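You operate a simulated robot arm through the tools that you are given. There is no shell and no other tool. Be economical: measure what you need, move in short steps, check, and stop when the job is done.

Carry out the task below with a simulated robot arm. There is one attempt and no reset: what you move stays moved.

## Task
Dust the cradled tube, then mark it white at 2, 3 and 4.
Fine: white cloth, back in its place; three marks, no more; pen back in its well; leave the yellow pen, the blue cloth and the other tubes; the tube stays in the cradle.

It is judged by the outcome, as a careful person would: the job done as asked, and still so three seconds after it is handed in. It fails if anything else is knocked over, pushed out of place, dropped, spilled or broken. Flat cloth is picked up by pressing the open fingertips on it (5 to 10 N) and closing them slowly along it; thin cloth reads only 2 to 8 mm in the jaws.

## Robot
A 7-joint arm with a two-finger parallel gripper, fixed in place. Base frame: the origin is at the foot of the arm, x ahead of it, y to its left, z up; the work surface is at about z = 800. Readings come in mm, degrees, newtons and seconds.
Its first joint turns from -166.0 to 166.0 degrees. Payload 4.4 kg.
The tool frame sits at the grasp point between the pads (the TCP): z along the fingers, y along the line on which they close. The tips reach 23 mm beyond it. The gripper opens to 94 mm. The fingers are 38 mm wide and 10 mm thick; the gripper's body (54 by 96 mm) begins 39 mm behind the TCP.
Orientation is that of the tool frame in the base frame, as a unit quaternion [w, x, y, z]. With the fingers straight down and closing along the base's y, the tool's x points along the base's -x, its y along +y and its z along -z.

## Interface
- The arm moves only by the tool drive_tool. Its argument "moves" is a list of rows, each a list of 2 entries, a list of its own where there are three numbers: the shift along the tool's x, y, z in units of 20 mm (1.0 is 20 mm), then the turn, a rotation vector about the tool's x, y, z in units of 6 degrees (1.0 is 6 degrees). In form: [[[x, y, z], [rx, ry, rz]], ...]. A call has 1 to 10 rows; each row shifts and turns the commanded pose from where the row before left it, along the tool's axes as they then stand. "jaw" is the gripper command, from -1 (fully open) to 1 (shut), values between in proportion, set as the call begins (left out, the last holds). A call with a number of a shift or a turn outside -1 to 1 is refused whole. Rows are played at 5 a second. More than 50 mm and 8.6 degrees between two rows, or a gripper value outside its range, and nothing of the call is played. A pose out of reach is approached as far as the arm can. The call stops where the force on the tool passes 40 N (or 10 N more than at its start, if that is more) or the arm is blocked; 0.2 s more then pass. The fingers move at their own pace (about 72 mm/s each) and stop on an object; they squeeze with about 39 N. The grip force told is the motor's: it shows also when the fingers shut on nothing. Time passes only in rows, and 0.2 s behind the last, so rows that do not move let the fingers close. The reply holds the time, the measured pose of the TCP, the force on the tool along the base axes, the opening and the grip force, in the units named above and with some noise, with the torque about the TCP (base axes, N m) and any sound that the robot's microphone picked up.
- Cameras (640 x 400 px; columns grow to the right, rows downward): "scene" is fixed at [398.9, -649, 1611.4]; the picture's right is [0.94, -0.34, 0.00], its down [-0.15, -0.42, -0.89] and it looks along [0.30, 0.84, -0.45] (base axes); focal length 313 px, centre (320, 200). "wrist" rides on the gripper at [86, 16, -74] in the tool frame; the picture's right is [-0.18, 0.98, 0.00], its down [-0.58, -0.11, -0.81] and it looks along [-0.79, -0.15, 0.59] (tool axes); focal length 243 px, centre (320, 200). There is no depth. A picture from a camera that has moved, and an enlarged one, comes with that camera's place and axes in the base frame and with its lens.
- grab_frame(camera): a new picture of that camera. It takes no simulated time.
- inspect(camera, box): a new picture of the part [left, top, right, bottom] of that camera's present view, enlarged. It takes no simulated time.
- sign_off(): hands the job in; it is judged then, once.

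Go step by step. Nothing tells you positions but the pictures and the camera data: compare them with the known pose of the tool, close in by small moves and look again before you grip or let go. The budget is 120 turns and 68 pictures, counting those below and the enlarged ones. Unless the task says otherwise, let go and move clear before handing in, and close with one line.

The tools are called after "Emit:" as a command line: name --argument value ..., lists and objects as JSON in quotes. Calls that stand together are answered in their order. drive_tool: Moves the arm, as the interface text tells. Its arguments: {"type":"object","properties":{"moves":{"type":"array","items":{"type":"array"}},"jaw":{"type":"number"}},"required":["moves"]} The other tools are called the same way: grab_frame (camera) takes a picture; inspect (camera, box) takes an enlarged picture of a part of a camera's view; sign_off () hands the job in.

At the start:

```text
t: 0.0
tcp_pos: [583.0, 638.6, 1252.9]
ee_rot: [-0.001, 0.0, 1.0, 0.0]
ft_force: [-0.2, 0.3, -0.9]
torque: [-0.01, 0.02, 0.0]
grip_width: 93.7
gripper_force: 0.0
```

scene: 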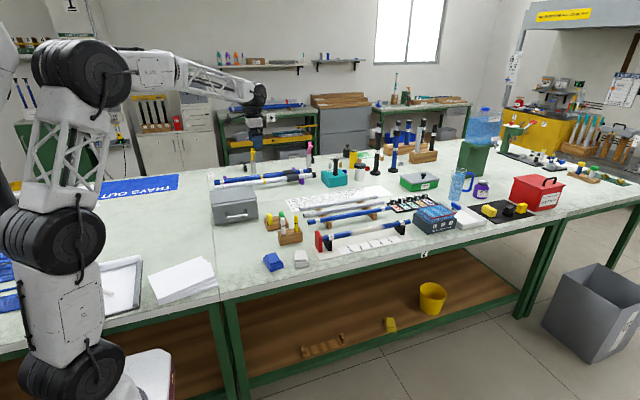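
wrist: 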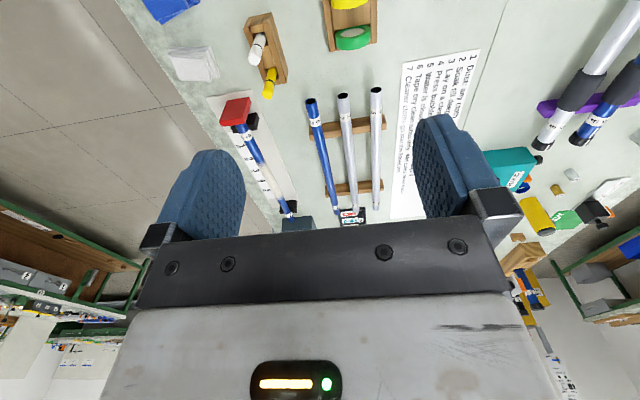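

I see the bench with the cradle (red stop end), cloths, and pen block at the near edge. I'll look closer at them.

Emit:
inspect --camera "scene" --box '[250, 190, 450, 280]'

Emit:
inspect --camera "wrist" --box '[140, 0, 400, 220]'

```text
3.20 times, centred on (350, 235) of scene
camera zoom: at [398.9, -649.0, 1611.4], right [0.94, -0.34, 0.0], down [-0.15, -0.42, -0.89], along [0.3, 0.84, -0.45], focal length 1002 px, centre (224, 88)
```

zoom: 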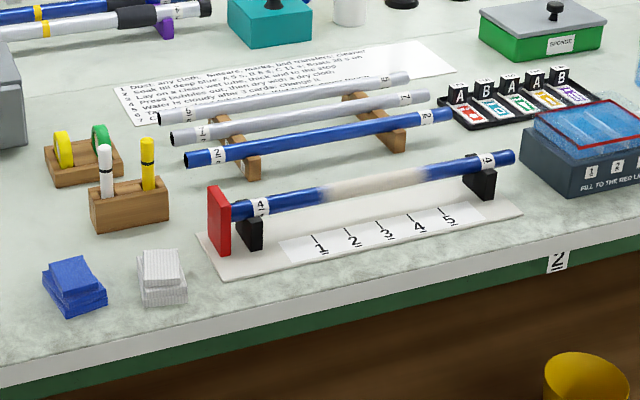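

```text
1.82 times, centred on (270, 110) of wrist
camera zoom: at [494.8, 655.3, 1327.3], right [0.18, 0.98, 0.0], down [0.58, -0.11, 0.81], along [0.79, -0.15, -0.59], focal length 441 px, centre (411, 364)
```

zoom: 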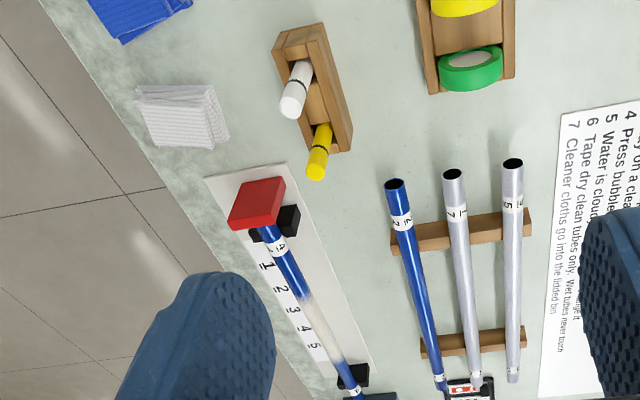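

White cloth is around (682, 366), pens around (664, 586) white and (727, 585) yellow, and the tube runs along x at y≈415 from x≈800 to 1240, so the far marks will need a tilted tool. I'll move above the white cloth first and look.

Emit:
drive_tool --moves '[[[-0.2, -1, 0.6], [0, 0, 0]], [[-0.2, -1, 0.6], [0, 0, 0]], [[-0.2, -1, 0.6], [0, 0, 0]], [[-0.2, -1, 0.6], [0, 0, 0]], [[-0.2, -1, 0.6], [0, 0, 0]], [[-0.2, -1, 0.6], [0, 0, 0]], [[-0.2, -1, 0.6], [0, 0, 0]], [[-0.2, -1, 0.6], [0, 0, 0]], [[-0.2, -1, 0.6], [0, 0, 0]], [[-0.2, -1, 0.6], [0, 0, 0]]]'

Emit:
grab_frame --camera "wrist"

```text
t: 2.2
tcp_pos: [622.1, 439.3, 1132.4]
ee_rot: [0.001, 0.0, 1.0, 0.0]
ft_force: [-0.7, 0.4, -0.6]
torque: [0.0, -0.01, -0.01]
grip_width: 93.9
gripper_force: 0.1
```

```text
63 pictures are left
camera wrist: at [535.4, 454.8, 1206.3], right [0.18, 0.98, 0.0], down [0.58, -0.11, 0.81], along [0.79, -0.15, -0.59], focal length 243 px, centre (320, 200)
```

wrist: 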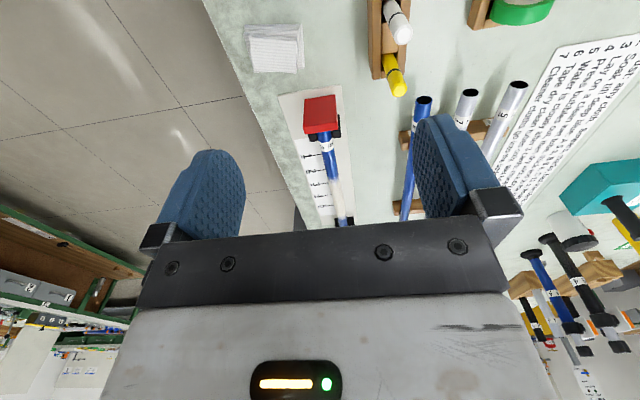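

The white cloth is estimated at (677, 363). Descend to above it.

Emit:
drive_tool --moves '[[[-0.34, -0.48, 0.95], [0, 0, 0]], [[-0.34, -0.48, 0.95], [0, 0, 0]], [[-0.34, -0.48, 0.95], [0, 0, 0]], [[-0.34, -0.48, 0.95], [0, 0, 0]], [[-0.34, -0.48, 0.95], [0, 0, 0]], [[-0.34, -0.48, 0.95], [0, 0, 0]], [[-0.34, -0.48, 0.95], [0, 0, 0]], [[-0.34, -0.48, 0.95], [0, 0, 0]], [[0, 0, 0.8], [0, 0, 0]], [[0, 0, 0.8], [0, 0, 0]]]'

Emit:
grab_frame --camera "wrist"

Emit:
inspect --camera "scene" --box '[250, 200, 350, 280]'

```text
t: 4.4
tcp_pos: [675.6, 362.4, 949.9]
ee_rot: [0.0, 0.0, 1.0, 0.0]
ft_force: [-0.1, 0.1, 0.9]
torque: [0.0, 0.0, 0.03]
grip_width: 93.7
gripper_force: 0.1
```

```text
62 pictures are left
camera wrist: at [588.7, 378.5, 1023.5], right [0.18, 0.98, 0.0], down [0.58, -0.11, 0.81], along [0.79, -0.15, -0.59], focal length 243 px, centre (320, 200)
```

wrist: 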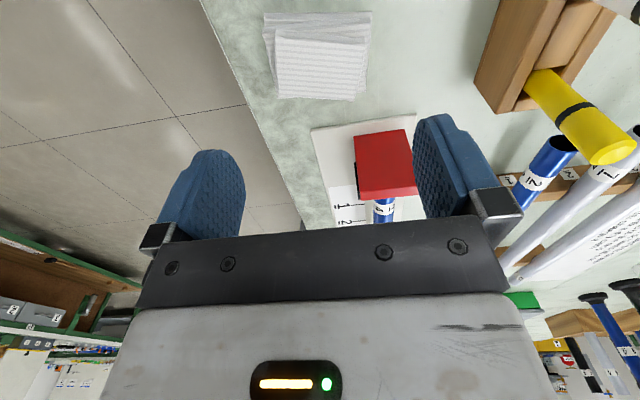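

```text
5.00 times, centred on (300, 240) of scene
camera zoom: at [398.9, -649.0, 1611.4], right [0.94, -0.34, 0.0], down [-0.15, -0.42, -0.89], along [0.3, 0.84, -0.45], focal length 1566 px, centre (420, 0)
```

zoom: 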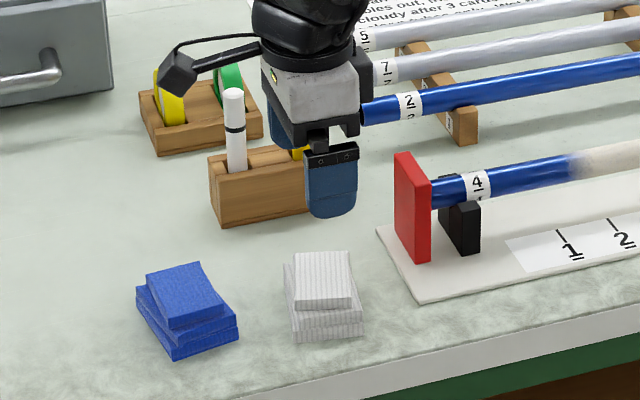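

The cloth is a small folded stack centred near (680, 362), about 60 mm across. I'll set the jaws to ~40 mm and come down towards it.

Emit:
drive_tool --moves '[[[-0.1, 0, 0.9], [0, 0, 0]], [[-0.1, 0, 0.9], [0, 0, 0]], [[0, 0, 0.9], [0, 0, 0]], [[0, 0, 0.9], [0, 0, 0]], [[0, 0, 0.3], [0, 0, 0]]]' --jaw 0.15

Emit:
inspect --camera "scene" --box '[270, 220, 350, 280]'

Emit:
grab_frame --camera "wrist"

```text
t: 5.6
tcp_pos: [681.2, 363.0, 871.3]
ee_rot: [0.0, 0.0, 1.0, -0.001]
ft_force: [0.2, 0.3, -0.3]
torque: [0.01, 0.03, -0.01]
grip_width: 39.9
gripper_force: 0.2
```

```text
6.67 times, centred on (310, 250) of scene
camera zoom: at [398.9, -649.0, 1611.4], right [0.94, -0.34, 0.0], down [-0.15, -0.42, -0.89], along [0.3, 0.84, -0.45], focal length 2087 px, centre (387, -133)
```

zoom: 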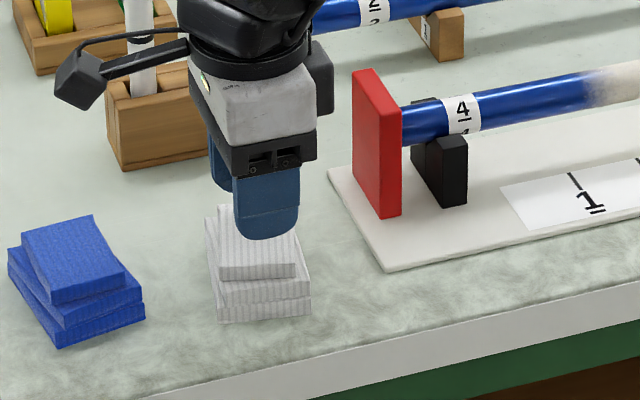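

```text
59 pictures are left
camera wrist: at [593.7, 378.8, 945.6], right [0.18, 0.98, 0.0], down [0.58, -0.11, 0.81], along [0.79, -0.15, -0.59], focal length 243 px, centre (320, 200)
```

wrist: 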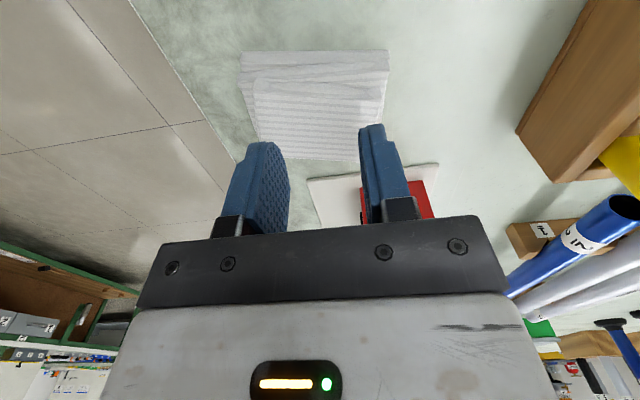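

Aligned above the stack. Creeping down until contact.

Emit:
drive_tool --moves '[[[0, 0, 0.3], [0, 0, 0]], [[0, 0, 0.3], [0, 0, 0]], [[0, 0, 0.2], [0, 0, 0]]]'

```text
t: 6.4
tcp_pos: [680.5, 363.7, 857.9]
ee_rot: [0.001, -0.001, 1.0, 0.001]
ft_force: [-9.7, -4.0, 26.0]
torque: [-0.22, 0.34, -0.07]
grip_width: 40.1
gripper_force: 0.0
```

Emit:
drive_tool --moves '[[[0, 0, -0.1], [0, 0, 0]], [[0, 0, 0], [0, 0, 0]]]'

```text
t: 7.0
tcp_pos: [680.0, 362.2, 856.4]
ee_rot: [0.0, -0.001, 1.0, 0.0]
ft_force: [3.9, 3.5, 9.9]
torque: [0.09, -0.17, 0.02]
grip_width: 40.1
gripper_force: 0.0
```

Emit:
drive_tool --moves '[[[0, 0, 0], [0, 0, 0]], [[0, 0, 0], [0, 0, 0]]]' --jaw 0.35

```text
t: 7.6
tcp_pos: [679.6, 362.7, 857.9]
ee_rot: [0.001, 0.0, 1.0, 0.0]
ft_force: [-1.7, -2.3, 12.7]
torque: [-0.01, 0.02, 0.01]
grip_width: 33.4
gripper_force: 3.3
```

Emit:
drive_tool --moves '[[[0, 0, -0.02], [0, 0, 0]], [[0, 0, 0], [0, 0, 0]]]' --jaw 0.55

Emit:
drive_tool --moves '[[[0, 0, 0], [0, 0, 0]], [[0, 0, 0], [0, 0, 0]]]' --jaw 0.75

Emit:
inspect --camera "scene" --box '[270, 220, 350, 280]'

```text
t: 8.2
tcp_pos: [680.5, 361.8, 856.9]
ee_rot: [0.0, 0.0, 1.0, 0.0]
ft_force: [-0.6, 0.2, 6.5]
torque: [0.06, -0.01, 0.04]
grip_width: 22.8
gripper_force: 1.6
```

```text
t: 8.8
tcp_pos: [679.5, 361.6, 856.9]
ee_rot: [0.0, 0.0, 1.0, 0.0]
ft_force: [-0.1, -0.4, 1.9]
torque: [0.01, -0.03, 0.0]
grip_width: 12.6
gripper_force: 0.3
```

```text
6.67 times, centred on (310, 250) of scene
camera zoom: at [398.9, -649.0, 1611.4], right [0.94, -0.34, 0.0], down [-0.15, -0.42, -0.89], along [0.3, 0.84, -0.45], focal length 2087 px, centre (387, -133)
```

zoom: 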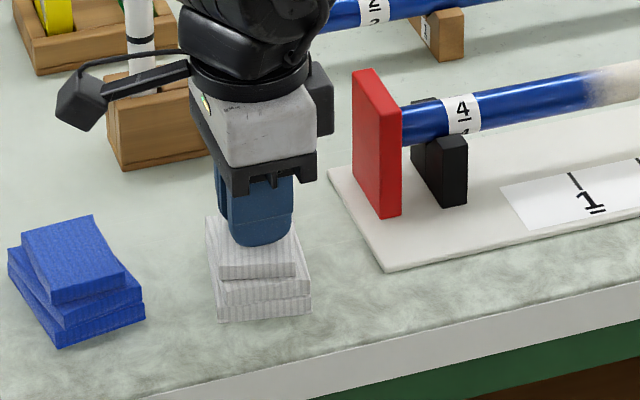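

Pressing force has dropped to 2 N; press slightly more and close fully.

Emit:
drive_tool --moves '[[[0, 0, 0.05], [0, 0, 0]], [[0, 0, 0], [0, 0, 0]]]'

Emit:
drive_tool --moves '[[[0, 0, 0], [0, 0, 0]], [[0, 0, 0], [0, 0, 0]]]' --jaw 0.9

Emit:
drive_tool --moves '[[[0, 0, 0], [0, 0, 0]], [[0, 0, 0], [0, 0, 0]], [[0, 0, 0], [0, 0, 0]]]' --jaw 1.0

```text
t: 9.4
tcp_pos: [681.5, 362.7, 857.3]
ee_rot: [0.0, 0.0, 1.0, 0.0]
ft_force: [-1.2, -2.5, 9.6]
torque: [-0.09, -0.01, -0.05]
grip_width: 12.4
gripper_force: 0.3
```

```text
t: 10.0
tcp_pos: [679.0, 362.8, 857.0]
ee_rot: [0.0, -0.001, 1.0, 0.0]
ft_force: [1.3, -1.1, 11.8]
torque: [-0.02, -0.05, 0.02]
grip_width: 6.5
gripper_force: 2.4
```

```text
t: 10.8
tcp_pos: [679.9, 362.1, 858.3]
ee_rot: [0.0, 0.001, 1.0, -0.001]
ft_force: [-1.2, -0.8, 16.4]
torque: [-0.01, 0.01, 0.0]
grip_width: 0.1
gripper_force: 38.8
```

The jaws shut to 0.1 mm, so the cloth likely was not caught. Check.

Emit:
drive_tool --moves '[[[0, 0, -0.5], [0, 0, 0]], [[0, 0, -1], [0, 0, 0]]]'

Emit:
inspect --camera "scene" --box '[270, 220, 350, 280]'

Emit:
grab_frame --camera "wrist"

```text
t: 11.4
tcp_pos: [679.1, 361.6, 886.5]
ee_rot: [-0.001, 0.0, 1.0, 0.0]
ft_force: [0.2, -0.3, 0.2]
torque: [0.01, 0.02, -0.01]
grip_width: 0.0
gripper_force: 38.9
```

```text
6.67 times, centred on (310, 250) of scene
camera zoom: at [398.9, -649.0, 1611.4], right [0.94, -0.34, 0.0], down [-0.15, -0.42, -0.89], along [0.3, 0.84, -0.45], focal length 2087 px, centre (387, -133)
```

zoom: 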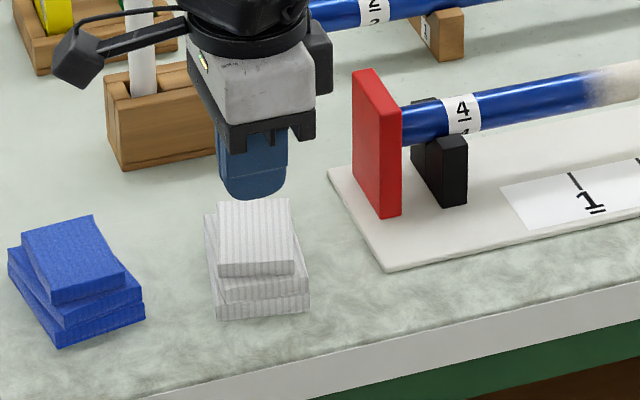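

```text
56 pictures are left
camera wrist: at [593.2, 378.5, 960.6], right [0.18, 0.98, 0.0], down [0.58, -0.11, 0.81], along [0.79, -0.15, -0.59], focal length 243 px, centre (320, 200)
```

wrist: 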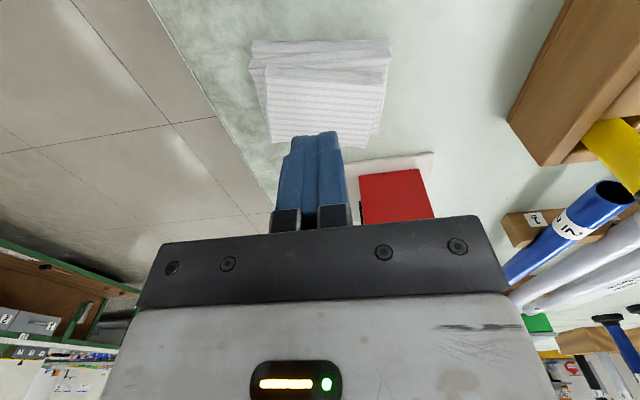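

The cloth is a folded pad about 60 mm wide and 33 mm high. Rather than pinch a fold, I'll straddle it and grip it by its sides near mid-height, leaving the bottom proud for wiping.

Emit:
drive_tool --moves '[[[0, 0.15, 0], [0, 0, 0]], [[0, 0, 0], [0, 0, 0]], [[0, 0, 0.8], [0, 0, 0]], [[0, 0, 0.8], [0, 0, 0]], [[0, 0, 0.7], [0, 0, 0]]]' --jaw -1

Emit:
grab_frame --camera "wrist"

Emit:
inspect --camera "scene" --box '[270, 220, 350, 280]'

```text
t: 12.6
tcp_pos: [681.9, 365.7, 840.4]
ee_rot: [-0.001, 0.0, 1.0, 0.0]
ft_force: [-0.2, -0.1, 0.2]
torque: [0.02, -0.03, 0.02]
grip_width: 94.1
gripper_force: 0.1
```

```text
55 pictures are left
camera wrist: at [594.4, 381.7, 914.9], right [0.18, 0.98, 0.0], down [0.58, -0.11, 0.81], along [0.79, -0.15, -0.59], focal length 243 px, centre (320, 200)
```

wrist: 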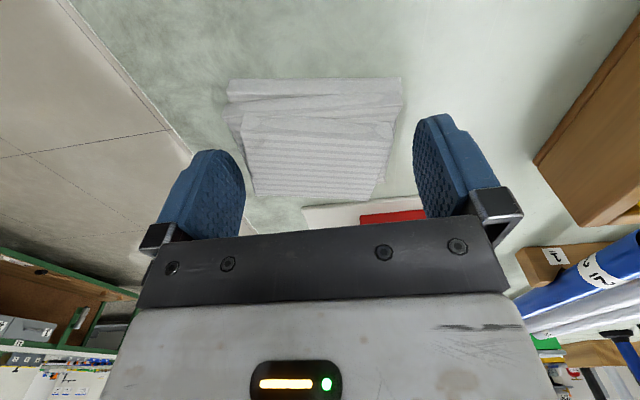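

```text
6.67 times, centred on (310, 250) of scene
camera zoom: at [398.9, -649.0, 1611.4], right [0.94, -0.34, 0.0], down [-0.15, -0.42, -0.89], along [0.3, 0.84, -0.45], focal length 2087 px, centre (387, -133)
```

zoom: 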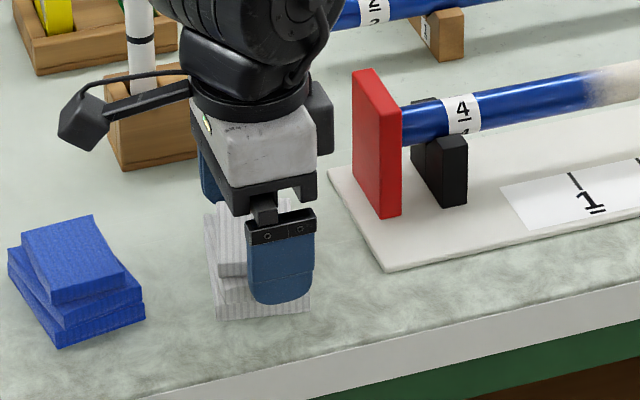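

Emit:
drive_tool --moves '[[[0, 0, 0], [0, 0, 0]], [[0, 0, 0], [0, 0, 0]], [[0, 0, 0], [0, 0, 0]]]' --jaw 0.0

Emit:
inspect --camera "wrist" --box '[140, 40, 500, 240]'

```text
t: 13.4
tcp_pos: [680.7, 364.1, 840.4]
ee_rot: [0.0, 0.0, 1.0, 0.0]
ft_force: [0.7, -0.2, 0.3]
torque: [-0.01, 0.01, -0.03]
grip_width: 86.1
gripper_force: 39.2
```

```text
1.78 times, centred on (320, 140) of wrist
camera zoom: at [594.3, 381.7, 915.0], right [0.18, 0.98, 0.0], down [0.58, -0.11, 0.81], along [0.79, -0.15, -0.59], focal length 431 px, centre (320, 307)
```

zoom: 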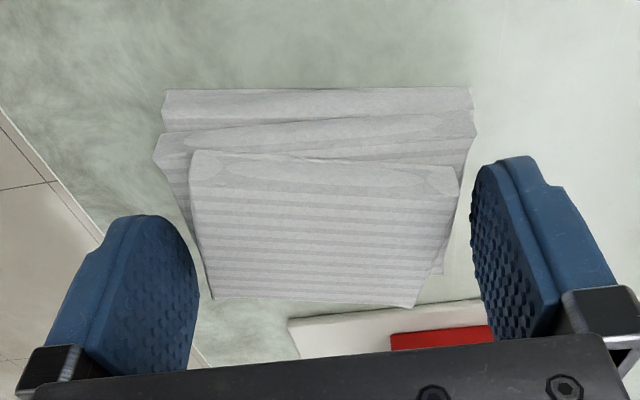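

The fingers stopped at 86 mm with full grip — holding the pad. Lift a little and check.

Emit:
drive_tool --moves '[[[0, 0, -0.5], [0, 0, 0]], [[0, 0, -0.8], [0, 0, 0]], [[0, 0, -0.8], [0, 0, 0]]]' --jaw 1.0

Emit:
inspect --camera "scene" --box '[270, 220, 350, 280]'

Emit:
grab_frame --camera "wrist"

```text
t: 14.2
tcp_pos: [678.3, 364.9, 881.0]
ee_rot: [0.0, 0.0, 1.0, 0.0]
ft_force: [-0.4, -0.3, -0.3]
torque: [-0.05, 0.02, -0.06]
grip_width: 86.0
gripper_force: 38.6
```

```text
6.67 times, centred on (310, 250) of scene
camera zoom: at [398.9, -649.0, 1611.4], right [0.94, -0.34, 0.0], down [-0.15, -0.42, -0.89], along [0.3, 0.84, -0.45], focal length 2087 px, centre (387, -133)
```

zoom: 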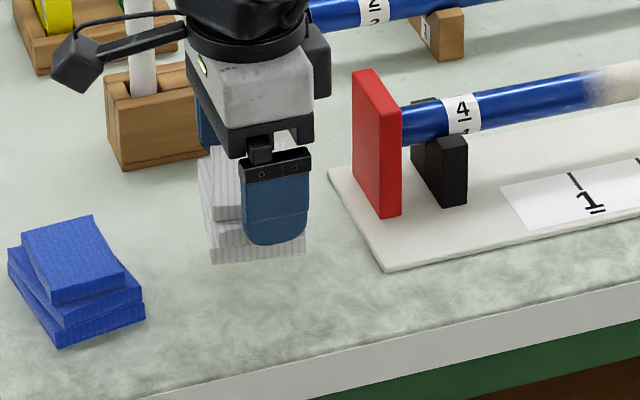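

```text
51 pictures are left
camera wrist: at [593.3, 382.3, 955.5], right [0.18, 0.98, 0.0], down [0.58, -0.11, 0.81], along [0.79, -0.15, -0.59], focal length 243 px, centre (320, 200)
```

wrist: 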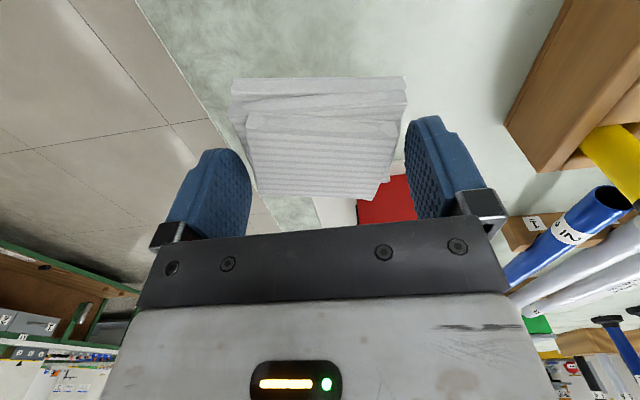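

The pad is in hand; its resting place corresponds to TCP (680, 364.5, 840). Now raise, move over the tube line (y≈411) and start tilting the tool outward.

Emit:
drive_tool --moves '[[[0, 0, -1], [0, 0, 0]], [[-1, 0.46, -1], [0, 0, 0]], [[-1, 0.46, -1], [0, 0, 0]], [[-1, 0.46, -1], [0, 0, 0]], [[-1, 0.46, -1], [0, 0, 0]], [[-1, 0.46, -1], [0, -1, 0]], [[0, 0, 0], [0, -1, 0]], [[0, 0, 0], [0, -1, 0]], [[0, 0, 0], [0, -1, 0]], [[0, 0, 0], [0, -1, 0]]]'

Emit:
grab_frame --camera "scene"

```text
t: 16.4
tcp_pos: [780.9, 411.4, 1001.9]
ee_rot: [0.26, -0.001, 0.966, 0.001]
ft_force: [0.2, 0.2, -1.0]
torque: [0.01, 0.02, 0.01]
grip_width: 86.0
gripper_force: 39.3
```

```text
50 pictures are left
```

scene: 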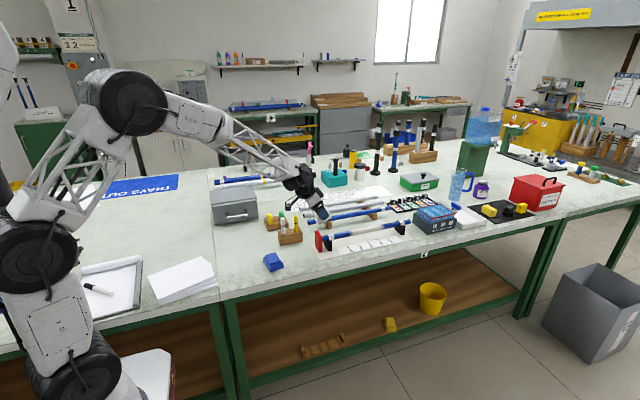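

Emit:
drive_tool --moves '[[[0, 0, 0], [0, -0.83, 0]], [[0, 0, 0], [0, -0.83, 0]], [[0, 0, 0], [0, -0.84, 0]], [[-0.6, 0, 0.95], [0, 0, 0]], [[-0.6, 0, 0.95], [0, 0, 0]], [[-0.6, 0, 0.95], [0, 0, 0]], [[-0.6, 0, 0.95], [0, 0, 0]], [[-0.6, 0, 0.95], [0, 0, 0]], [[-0.6, 0, 0.95], [0, 0, 0]], [[-0.6, 0, 0.95], [0, 0, 0]]]'

Emit:
inspect --camera "scene" --box '[290, 160, 450, 260]'

Emit:
grab_frame --camera "wrist"

```text
t: 18.6
tcp_pos: [933.9, 412.9, 968.6]
ee_rot: [0.383, 0.0, 0.924, 0.001]
ft_force: [-1.2, 0.0, -1.2]
torque: [0.0, 0.0, -0.01]
grip_width: 86.1
gripper_force: 38.6
```

```text
4.00 times, centred on (370, 210) of scene
camera zoom: at [398.9, -649.0, 1611.4], right [0.94, -0.34, 0.0], down [-0.15, -0.42, -0.89], along [0.3, 0.84, -0.45], focal length 1252 px, centre (120, 160)
```

zoom: 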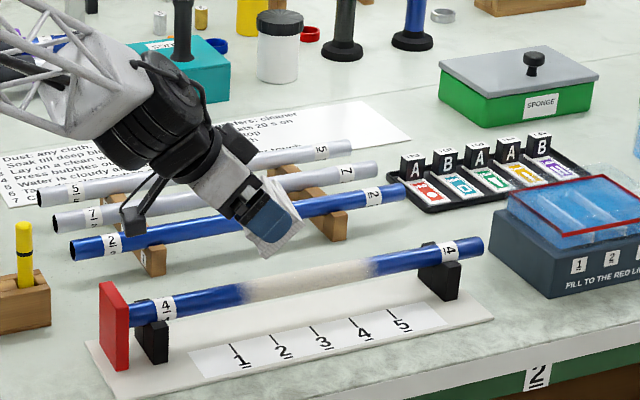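

```text
48 pictures are left
camera wrist: at [818.7, 428.3, 960.0], right [0.13, 0.98, 0.13], down [-0.16, -0.11, 0.98], along [0.98, -0.15, 0.14], focal length 243 px, centre (320, 200)
```

wrist: 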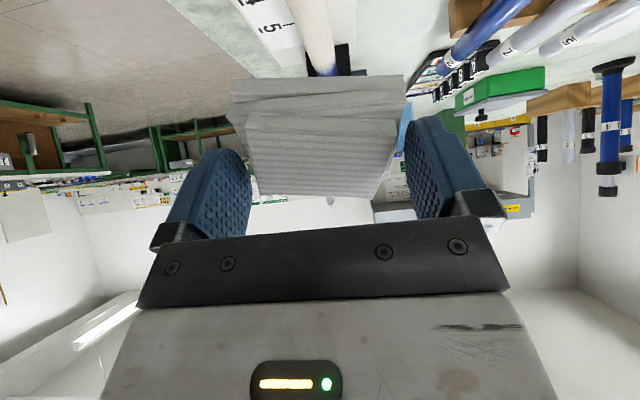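

At 45° the arm reaches fine. The dust spans x≈925–1095. Now go to its near end and creep down to contact.

Emit:
drive_tool --moves '[[[0.88, 0, 0.18], [0, 0, 0]], [[0.88, 0, 0.18], [0, 0, 0]], [[0.89, 0, 0.17], [0, 0, 0]], [[0, 0, 0], [0, 0, 0]]]'

Emit:
inspect --camera "scene" --box '[310, 190, 430, 265]'

```text
t: 19.6
tcp_pos: [903.5, 410.5, 922.9]
ee_rot: [0.383, 0.0, 0.924, 0.0]
ft_force: [-0.3, 1.2, 0.1]
torque: [0.02, -0.02, -0.04]
grip_width: 85.5
gripper_force: 38.6
```

```text
5.33 times, centred on (370, 228) of scene
camera zoom: at [398.9, -649.0, 1611.4], right [0.94, -0.34, 0.0], down [-0.15, -0.42, -0.89], along [0.3, 0.84, -0.45], focal length 1670 px, centre (53, 53)
```

zoom: 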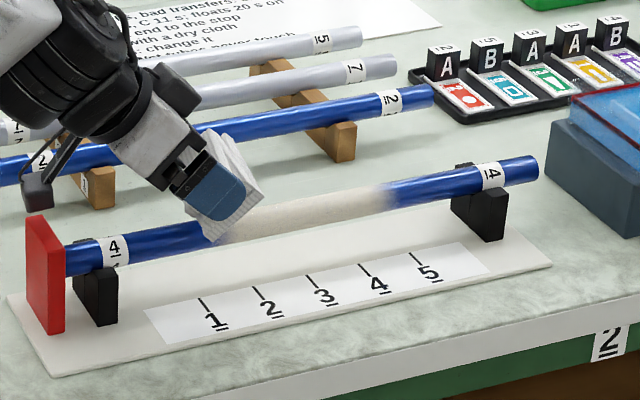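

The camera could come close to the red stop at 45° here, so I'll clean the near part at 30° tilt first.

Emit:
drive_tool --moves '[[[0, 0, 0], [0, 0.83, 0]], [[0, 0, 0], [0, 0.83, 0]], [[0, 0, 0], [0, 0.84, 0]], [[0.1, 0, 0.173], [0, 0, 0]], [[0, 0, 0], [0, 0, 0]]]'

Emit:
drive_tool --moves '[[[0.05, 0, 0.087], [0, 0, 0]], [[0.05, 0, 0.087], [0, 0, 0]], [[0, 0, 0], [0, 0, 0]]]'

```text
t: 20.8
tcp_pos: [904.4, 411.2, 918.8]
ee_rot: [0.259, 0.0, 0.966, 0.0]
ft_force: [-0.2, -0.8, -0.4]
torque: [-0.02, 0.02, -0.01]
grip_width: 85.3
gripper_force: 38.7
```

```text
t: 21.6
tcp_pos: [903.7, 413.0, 916.7]
ee_rot: [0.26, 0.0, 0.966, 0.001]
ft_force: [1.2, -1.9, 13.6]
torque: [-0.13, 0.02, 0.0]
grip_width: 85.6
gripper_force: 39.0
```

Contact (tube top ≈ 869). Ease slightly and wipe outward.

Emit:
drive_tool --moves '[[[-0.02, 0, -0.035], [0, 0, 0]], [[-0.433, 0, 0.25], [0, 0, 0]], [[-0.433, 0, 0.25], [0, 0, 0]], [[-0.433, 0, 0.25], [0, 0, 0]], [[-0.433, 0, 0.25], [0, 0, 0]], [[-0.433, 0, 0.25], [0, 0, 0]], [[-0.433, 0, 0.25], [0, 0, 0]]]'

Emit:
inspect --camera "scene" --box '[310, 190, 430, 265]'

```text
t: 23.2
tcp_pos: [965.4, 412.5, 916.5]
ee_rot: [0.259, -0.001, 0.966, 0.001]
ft_force: [-3.9, 1.6, 12.4]
torque: [-0.02, 0.22, 0.01]
grip_width: 85.2
gripper_force: 39.2
```

```text
5.33 times, centred on (370, 228) of scene
camera zoom: at [398.9, -649.0, 1611.4], right [0.94, -0.34, 0.0], down [-0.15, -0.42, -0.89], along [0.3, 0.84, -0.45], focal length 1670 px, centre (53, 53)
```

zoom: 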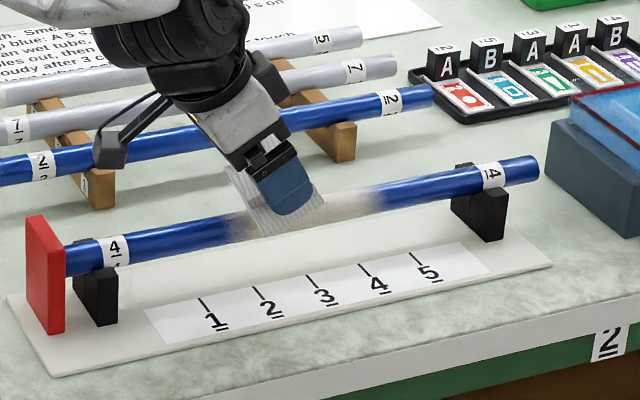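

The dust is thinning; I'll repeat this stretch back and forth.

Emit:
drive_tool --moves '[[[0.65, 0, -0.375], [0, 0, 0]], [[0.65, 0, -0.375], [0, 0, 0]], [[0.65, 0, -0.375], [0, 0, 0]], [[0.65, 0, -0.375], [0, 0, 0]], [[0, 0, 0], [0, 0, 0]], [[-0.65, 0, 0.375], [0, 0, 0]], [[-0.65, 0, 0.375], [0, 0, 0]], [[-0.65, 0, 0.375], [0, 0, 0]], [[-0.65, 0, 0.375], [0, 0, 0]], [[-0.65, 0, 0.375], [0, 0, 0]]]'

Emit:
drive_tool --moves '[[[0.65, 0, -0.375], [0, 0, 0]], [[0.65, 0, -0.375], [0, 0, 0]], [[0.65, 0, -0.375], [0, 0, 0]], [[0.65, 0, -0.375], [0, 0, 0]], [[0.65, 0, -0.375], [0, 0, 0]], [[-0.65, 0, 0.375], [0, 0, 0]], [[-0.65, 0, 0.375], [0, 0, 0]], [[-0.65, 0, 0.375], [0, 0, 0]], [[-0.65, 0, 0.375], [0, 0, 0]], [[-0.65, 0, 0.375], [0, 0, 0]]]'

Emit:
inspect --camera "scene" --box '[310, 190, 430, 265]'

```text
t: 25.4
tcp_pos: [979.5, 411.9, 915.7]
ee_rot: [0.259, 0.0, 0.966, 0.0]
ft_force: [-3.2, -0.2, 9.6]
torque: [-0.03, 0.27, 0.03]
grip_width: 84.9
gripper_force: 39.1
```

```text
t: 27.6
tcp_pos: [979.3, 411.6, 915.8]
ee_rot: [0.258, -0.001, 0.966, 0.0]
ft_force: [-1.3, -1.1, 2.4]
torque: [-0.03, 0.09, 0.01]
grip_width: 84.8
gripper_force: 38.9
```

```text
5.33 times, centred on (370, 228) of scene
camera zoom: at [398.9, -649.0, 1611.4], right [0.94, -0.34, 0.0], down [-0.15, -0.42, -0.89], along [0.3, 0.84, -0.45], focal length 1670 px, centre (53, 53)
```

zoom: 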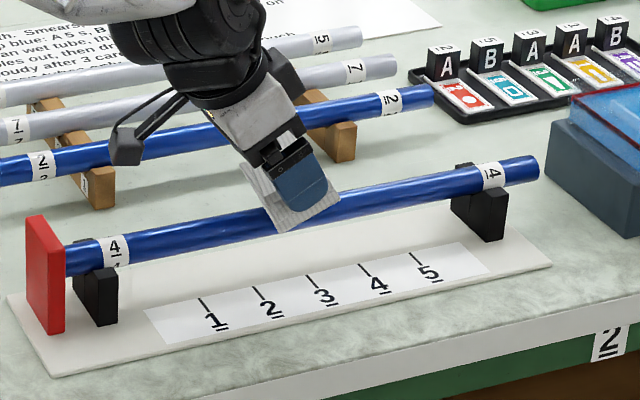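

The dust looks gone everywhere. Lift clear and verify.

Emit:
drive_tool --moves '[[[-0.5, 0, -0.866], [0, 0, 0]], [[-0.5, 0, -0.866], [0, 0, 0]], [[-0.5, 0, -0.866], [0, 0, 0]], [[-0.5, 0, -0.866], [0, 0, 0]], [[0.866, 0, -0.5], [0, 0, 0]], [[0.866, 0, -0.5], [0, 0, 0]], [[0.866, 0, -0.5], [0, 0, 0]], [[0.866, 0, -0.5], [0, 0, 0]]]'

Emit:
inspect --camera "scene" --box '[310, 180, 430, 255]'

Emit:
inspect --camera "wrist" --box '[140, 0, 500, 225]'

```text
t: 29.4
tcp_pos: [899.1, 411.0, 995.9]
ee_rot: [0.259, -0.001, 0.966, 0.0]
ft_force: [0.5, -0.1, -0.7]
torque: [0.02, -0.02, 0.01]
grip_width: 84.7
gripper_force: 38.8
```

```text
5.33 times, centred on (370, 218) of scene
camera zoom: at [398.9, -649.0, 1611.4], right [0.94, -0.34, 0.0], down [-0.15, -0.42, -0.89], along [0.3, 0.84, -0.45], focal length 1670 px, centre (53, 107)
```

zoom: 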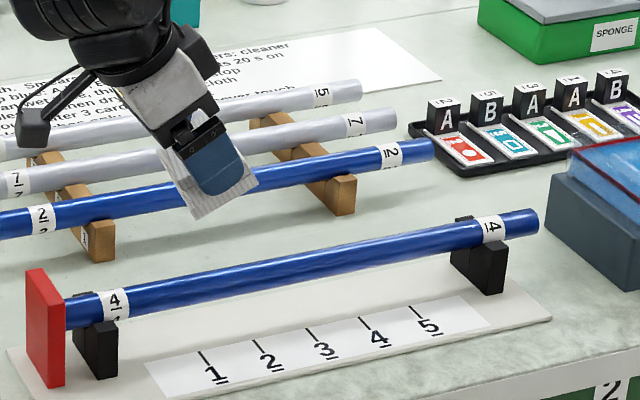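

```text
1.78 times, centred on (320, 112) of wrist
camera zoom: at [785.9, 427.0, 1017.1], right [0.16, 0.98, 0.09], down [0.1, -0.11, 0.99], along [0.98, -0.15, -0.12], focal length 431 px, centre (320, 356)
```

zoom: 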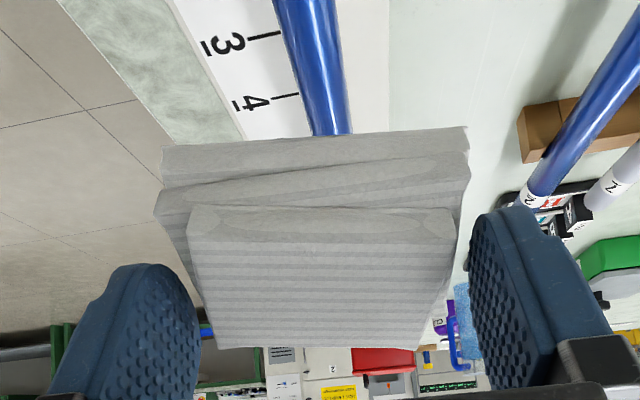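

Tube is clean and still in the cradle. Now take the cloth back: untilt, then go to its place.

Emit:
drive_tool --moves '[[[0, 0, 0], [0, 1, 0]], [[0, 0, 0], [0, 1, 0]], [[0, 0, 0], [0, 1, 0]], [[0, 0, 0], [0, 1, 0]], [[0, 0, 0], [0, 1, 0]]]'

Emit:
drive_tool --moves '[[[1, -0.22, 0], [0, 0, 0]], [[1, -0.22, 0], [0, 0, 0]], [[1, -0.22, 0], [0, 0, 0]], [[1, -0.22, 0], [0, 0, 0]], [[1, -0.22, 0], [0, 0, 0]], [[1, -0.22, 0], [0, 0, 0]], [[1, -0.22, 0], [0, 0, 0]], [[1, -0.22, 0], [0, 0, 0]], [[1, -0.22, 0], [0, 0, 0]], [[1, -0.22, 0], [0, 0, 0]]]'

```text
t: 30.6
tcp_pos: [897.6, 411.0, 995.7]
ee_rot: [-0.001, -0.001, 1.0, -0.001]
ft_force: [0.6, 0.6, -0.8]
torque: [0.01, -0.02, 0.03]
grip_width: 85.0
gripper_force: 39.2
```

```text
t: 32.8
tcp_pos: [698.8, 366.5, 995.2]
ee_rot: [0.0, 0.0, 1.0, 0.0]
ft_force: [0.7, 0.0, 0.1]
torque: [0.0, 0.02, -0.01]
grip_width: 84.3
gripper_force: 39.2
```

Emit:
drive_tool --moves '[[[0.92, -0.1, 0.5], [0, 0, 0]], [[0, 0, 1], [0, 0, 0]], [[0, 0, 1], [0, 0, 0]], [[0, 0, 1], [0, 0, 0]], [[0, 0, 1], [0, 0, 0]], [[0, 0, 1], [0, 0, 0]], [[0, 0, 1], [0, 0, 0]], [[0, 0, 0.7], [0, 0, 0]], [[0, 0, 0.2], [0, 0, 0]], [[0, 0, 0], [0, 0, 0]]]'

Emit:
inspect --camera "scene" --box '[270, 220, 350, 280]'

```text
t: 35.0
tcp_pos: [681.8, 365.4, 847.4]
ee_rot: [0.0, 0.0, 1.0, 0.0]
ft_force: [0.8, -0.7, -1.4]
torque: [-0.03, 0.0, -0.01]
grip_width: 84.4
gripper_force: 39.1
```

```text
6.67 times, centred on (310, 250) of scene
camera zoom: at [398.9, -649.0, 1611.4], right [0.94, -0.34, 0.0], down [-0.15, -0.42, -0.89], along [0.3, 0.84, -0.45], focal length 2087 px, centre (387, -133)
```

zoom: 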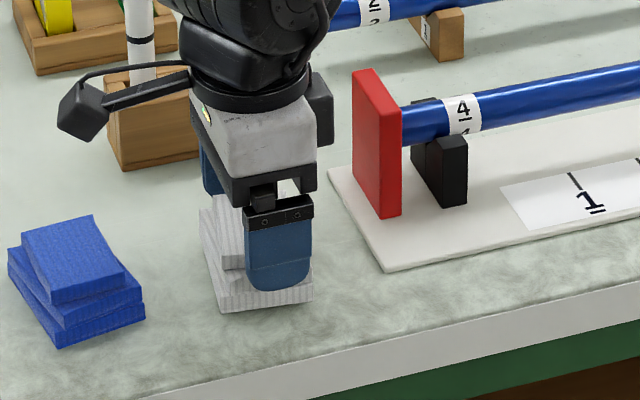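

Over its place; lower the last ~7 mm in small steps.

Emit:
drive_tool --moves '[[[0, 0, 0.15], [0, 0, 0]], [[0, 0, 0.1], [0, 0, 0]], [[0, 0, 0], [0, 0, 0]]]'

```text
t: 35.8
tcp_pos: [680.9, 365.4, 843.9]
ee_rot: [0.001, 0.0, 1.0, 0.0]
ft_force: [-1.1, -1.9, 8.8]
torque: [0.2, -0.18, -0.02]
grip_width: 83.9
gripper_force: 38.4
```

Contact with the table. Release and back off.

Emit:
drive_tool --moves '[[[0, 0, 0], [0, 0, 0]], [[0, 0, 0], [0, 0, 0]], [[0, 0, -0.5], [0, 0, 0]], [[0, 0, -1], [0, 0, 0]], [[0, 0, -1], [0, 0, 0]], [[0, 0, -1], [0, 0, 0]], [[0, 0, -1], [0, 0, 0]]]' --jaw -1

Emit:
inspect --camera "scene" --box '[270, 220, 350, 280]'

```text
t: 37.4
tcp_pos: [679.6, 366.7, 934.2]
ee_rot: [0.0, 0.0, 1.0, -0.001]
ft_force: [0.1, 0.4, 0.5]
torque: [-0.02, -0.01, 0.01]
grip_width: 94.0
gripper_force: 0.0
```

```text
6.67 times, centred on (310, 250) of scene
camera zoom: at [398.9, -649.0, 1611.4], right [0.94, -0.34, 0.0], down [-0.15, -0.42, -0.89], along [0.3, 0.84, -0.45], focal length 2087 px, centre (387, -133)
```

zoom: 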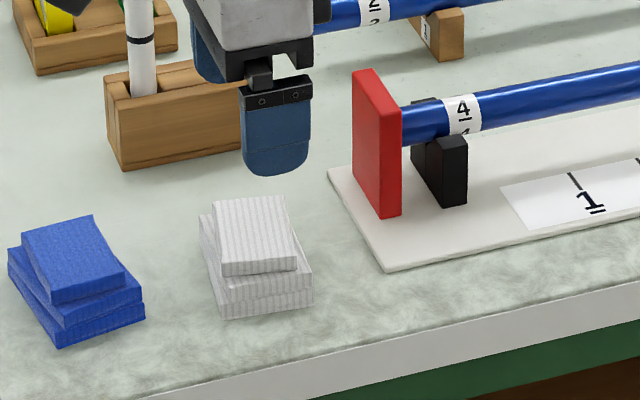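

Cloth is back in its place. Now rise and go above the white pen at about (664, 586).

Emit:
drive_tool --moves '[[[0, 0, -1], [0, 0, 0]], [[0.1, 1, -1], [0, 0, 0]], [[0.1, 1, -1], [0, 0, 0]], [[0.1, 1, -1], [0, 0, 0]], [[0.1, 1, -0.5], [0, 0, 0]], [[0.1, 1, 0], [0, 0, 0]], [[0.1, 1, 0], [0, 0, 0]], [[0.1, 1, 0], [0, 0, 0]], [[0.1, 1, 0], [0, 0, 0]], [[0.1, 1, 0], [0, 0, 0]]]'

Emit:
drive_tool --moves '[[[0, 1, 0], [0, 0, 0]], [[0, 1, 0], [0, 0, 0]], [[0, 0, 0], [0, 0, 0]]]'

Emit:
grab_frame --camera "wrist"

Emit:
inspect --camera "scene" --box '[260, 180, 340, 250]'

```text
t: 39.6
tcp_pos: [662.1, 547.2, 1022.9]
ee_rot: [0.0, 0.0, 1.0, 0.0]
ft_force: [0.0, 0.9, 0.4]
torque: [-0.02, -0.01, 0.04]
grip_width: 93.8
gripper_force: 0.0
```

```text
t: 40.4
tcp_pos: [662.0, 584.2, 1021.7]
ee_rot: [0.001, -0.001, 1.0, 0.0]
ft_force: [0.0, 0.4, -0.2]
torque: [0.0, 0.02, 0.0]
grip_width: 94.0
gripper_force: 0.0
```

```text
40 pictures are left
camera wrist: at [575.0, 601.3, 1095.8], right [0.18, 0.98, 0.0], down [0.58, -0.11, 0.81], along [0.79, -0.15, -0.59], focal length 243 px, centre (320, 200)
```

wrist: 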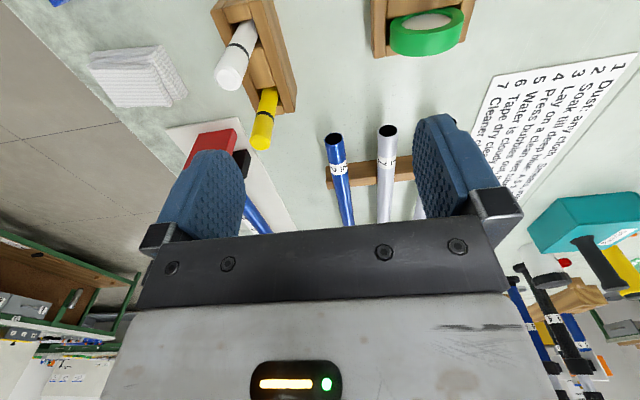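

```text
5.71 times, centred on (300, 215) of scene
camera zoom: at [398.9, -649.0, 1611.4], right [0.94, -0.34, 0.0], down [-0.15, -0.42, -0.89], along [0.3, 0.84, -0.45], focal length 1789 px, centre (434, 114)
```

zoom: 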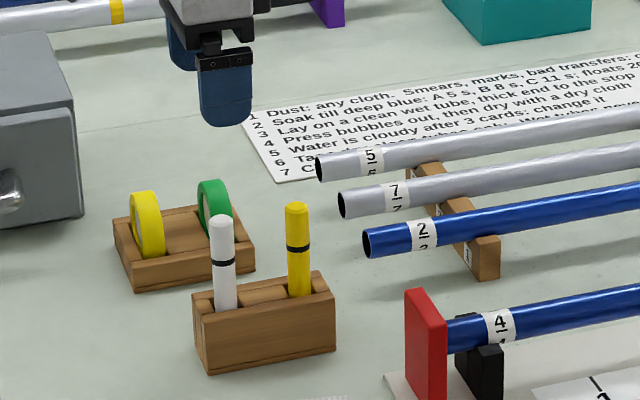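

Triangulating: white pen top at ≈(649.5, 520, 923), yellow at (710, 521). Move above the white pen and verify.

Emit:
drive_tool --moves '[[[0.15, -0.8, 0], [0, 0, 0]], [[0.15, -0.8, 0], [0, 0, 0]], [[0.15, -0.8, 0], [0, 0, 0]], [[0.17, -0.8, 0], [0, 0, 0]], [[0, 0, 1], [0, 0, 0]], [[0, 0, 1], [0, 0, 0]], [[0, 0, 0.8], [0, 0, 0]], [[0, 0, 0], [0, 0, 0]]]' --jaw -0.1

Emit:
grab_frame --camera "wrist"

Emit:
inspect --camera "scene" --box '[260, 180, 340, 250]'

```text
t: 42.2
tcp_pos: [650.3, 521.1, 967.2]
ee_rot: [0.0, 0.0, 1.0, -0.001]
ft_force: [0.4, -0.8, -0.5]
torque: [-0.02, 0.07, 0.03]
grip_width: 52.0
gripper_force: 0.1
```

```text
38 pictures are left
camera wrist: at [562.9, 537.2, 1040.5], right [0.18, 0.98, 0.0], down [0.58, -0.11, 0.81], along [0.79, -0.15, -0.59], focal length 243 px, centre (320, 200)
```

wrist: 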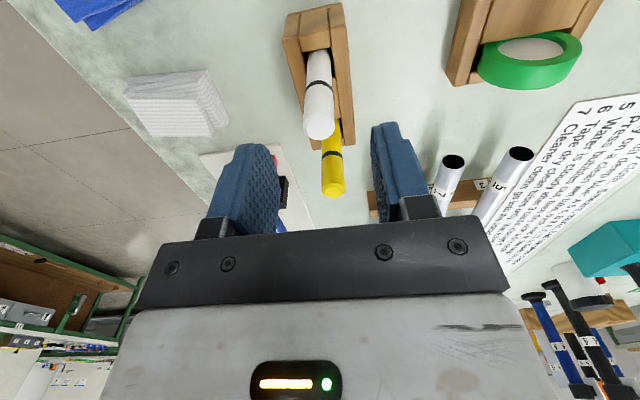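

```text
5.71 times, centred on (300, 215) of scene
camera zoom: at [398.9, -649.0, 1611.4], right [0.94, -0.34, 0.0], down [-0.15, -0.42, -0.89], along [0.3, 0.84, -0.45], focal length 1789 px, centre (434, 114)
```

zoom: 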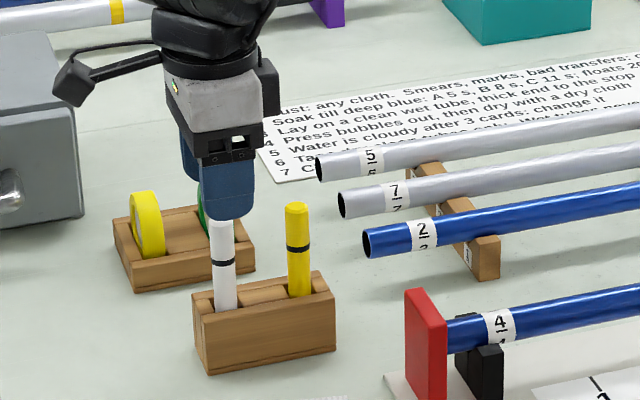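

Aligned. Descend around the pen and grip.

Emit:
drive_tool --moves '[[[0, 0, 0.9], [0, 0, 0]], [[0, 0, 0.9], [0, 0, 0]], [[0, 0, 0.9], [0, 0, 0]], [[0, 0, 0.9], [0, 0, 0]], [[0, 0, 0], [0, 0, 0]]]'

Emit:
drive_tool --moves '[[[0, 0, 0], [0, 0, 0]], [[0, 0, 0], [0, 0, 0]], [[0, 0, 0], [0, 0, 0]]]' --jaw 1

Emit:
inspect --camera "wrist" --box '[200, 40, 440, 240]'

```text
t: 43.4
tcp_pos: [650.9, 521.6, 895.6]
ee_rot: [0.0, 0.0, 1.0, -0.001]
ft_force: [-0.2, 0.5, 0.3]
torque: [0.03, 0.02, -0.03]
grip_width: 51.7
gripper_force: 0.1
```

```text
t: 44.2
tcp_pos: [650.2, 520.3, 894.8]
ee_rot: [-0.001, 0.0, 1.0, 0.0]
ft_force: [-0.3, 0.1, 0.8]
torque: [0.08, 0.03, 0.0]
grip_width: 16.5
gripper_force: 39.1
```

```text
2.00 times, centred on (320, 140) of wrist
camera zoom: at [563.9, 537.5, 968.9], right [0.18, 0.98, 0.0], down [0.58, -0.11, 0.81], along [0.79, -0.15, -0.59], focal length 485 px, centre (320, 320)
```

zoom: 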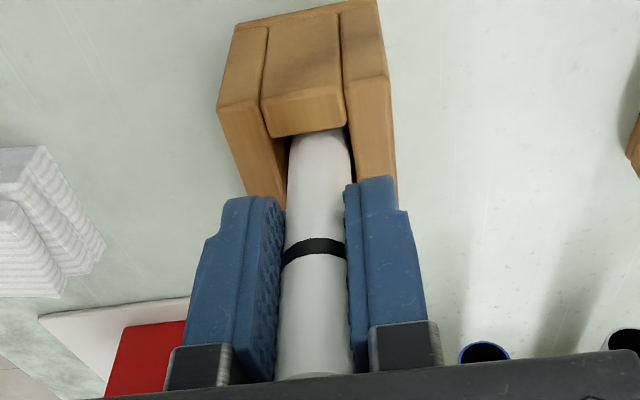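

Pen gripped at 16.5 mm. Pull it straight up.

Emit:
drive_tool --moves '[[[0, 0, -0.5], [0, 0, 0]], [[0, 0, -0.8], [0, 0, 0]], [[0, 0, -1], [0, 0, 0]], [[0, 0, -1], [0, 0, 0]], [[0, 0, -1], [0, 0, 0]], [[0, 0, -1], [0, 0, 0]], [[0, 0, -1], [0, 0, 0]], [[0, 0, -0.7], [0, 0, 0]], [[0, 0, 0], [0, 0, 0]]]'

Emit:
inspect --camera "scene" --box '[260, 160, 340, 230]'

```text
t: 46.2
tcp_pos: [648.3, 521.7, 1034.4]
ee_rot: [0.0, 0.0, 1.0, 0.0]
ft_force: [0.5, 0.0, -0.6]
torque: [0.0, 0.0, -0.03]
grip_width: 16.5
gripper_force: 39.5
```

```text
5.71 times, centred on (300, 195) of scene
camera zoom: at [398.9, -649.0, 1611.4], right [0.94, -0.34, 0.0], down [-0.15, -0.42, -0.89], along [0.3, 0.84, -0.45], focal length 1789 px, centre (434, 229)
```

zoom: 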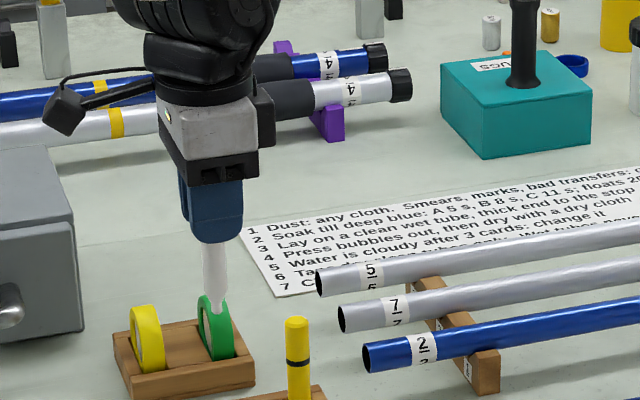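

Nib-down pen, tip ≈ 91 mm below the TCP. Zoom on the ruler to measure the tick positions precisely.

Emit:
inspect --camera "scene" --box '[340, 215, 400, 252]'

Emit:
inspect --camera "scene" --box '[310, 215, 430, 265]'

```text
10.67 times, centred on (370, 234) of scene
camera zoom: at [398.9, -649.0, 1611.4], right [0.94, -0.34, 0.0], down [-0.15, -0.42, -0.89], along [0.3, 0.84, -0.45], focal length 3340 px, centre (-213, -157)
```

zoom: 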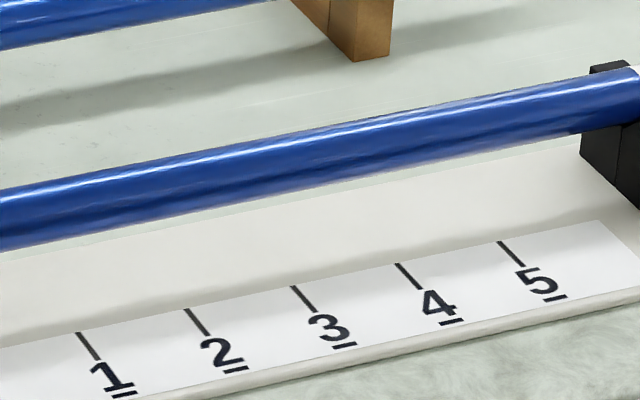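

```text
5.33 times, centred on (370, 240) of scene
camera zoom: at [398.9, -649.0, 1611.4], right [0.94, -0.34, 0.0], down [-0.15, -0.42, -0.89], along [0.3, 0.84, -0.45], focal length 1670 px, centre (53, -13)
```

zoom: 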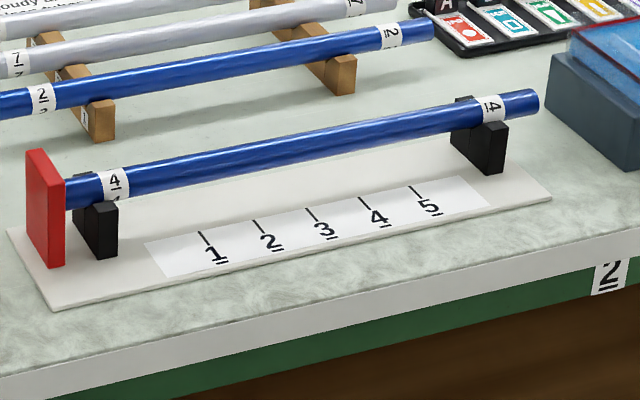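

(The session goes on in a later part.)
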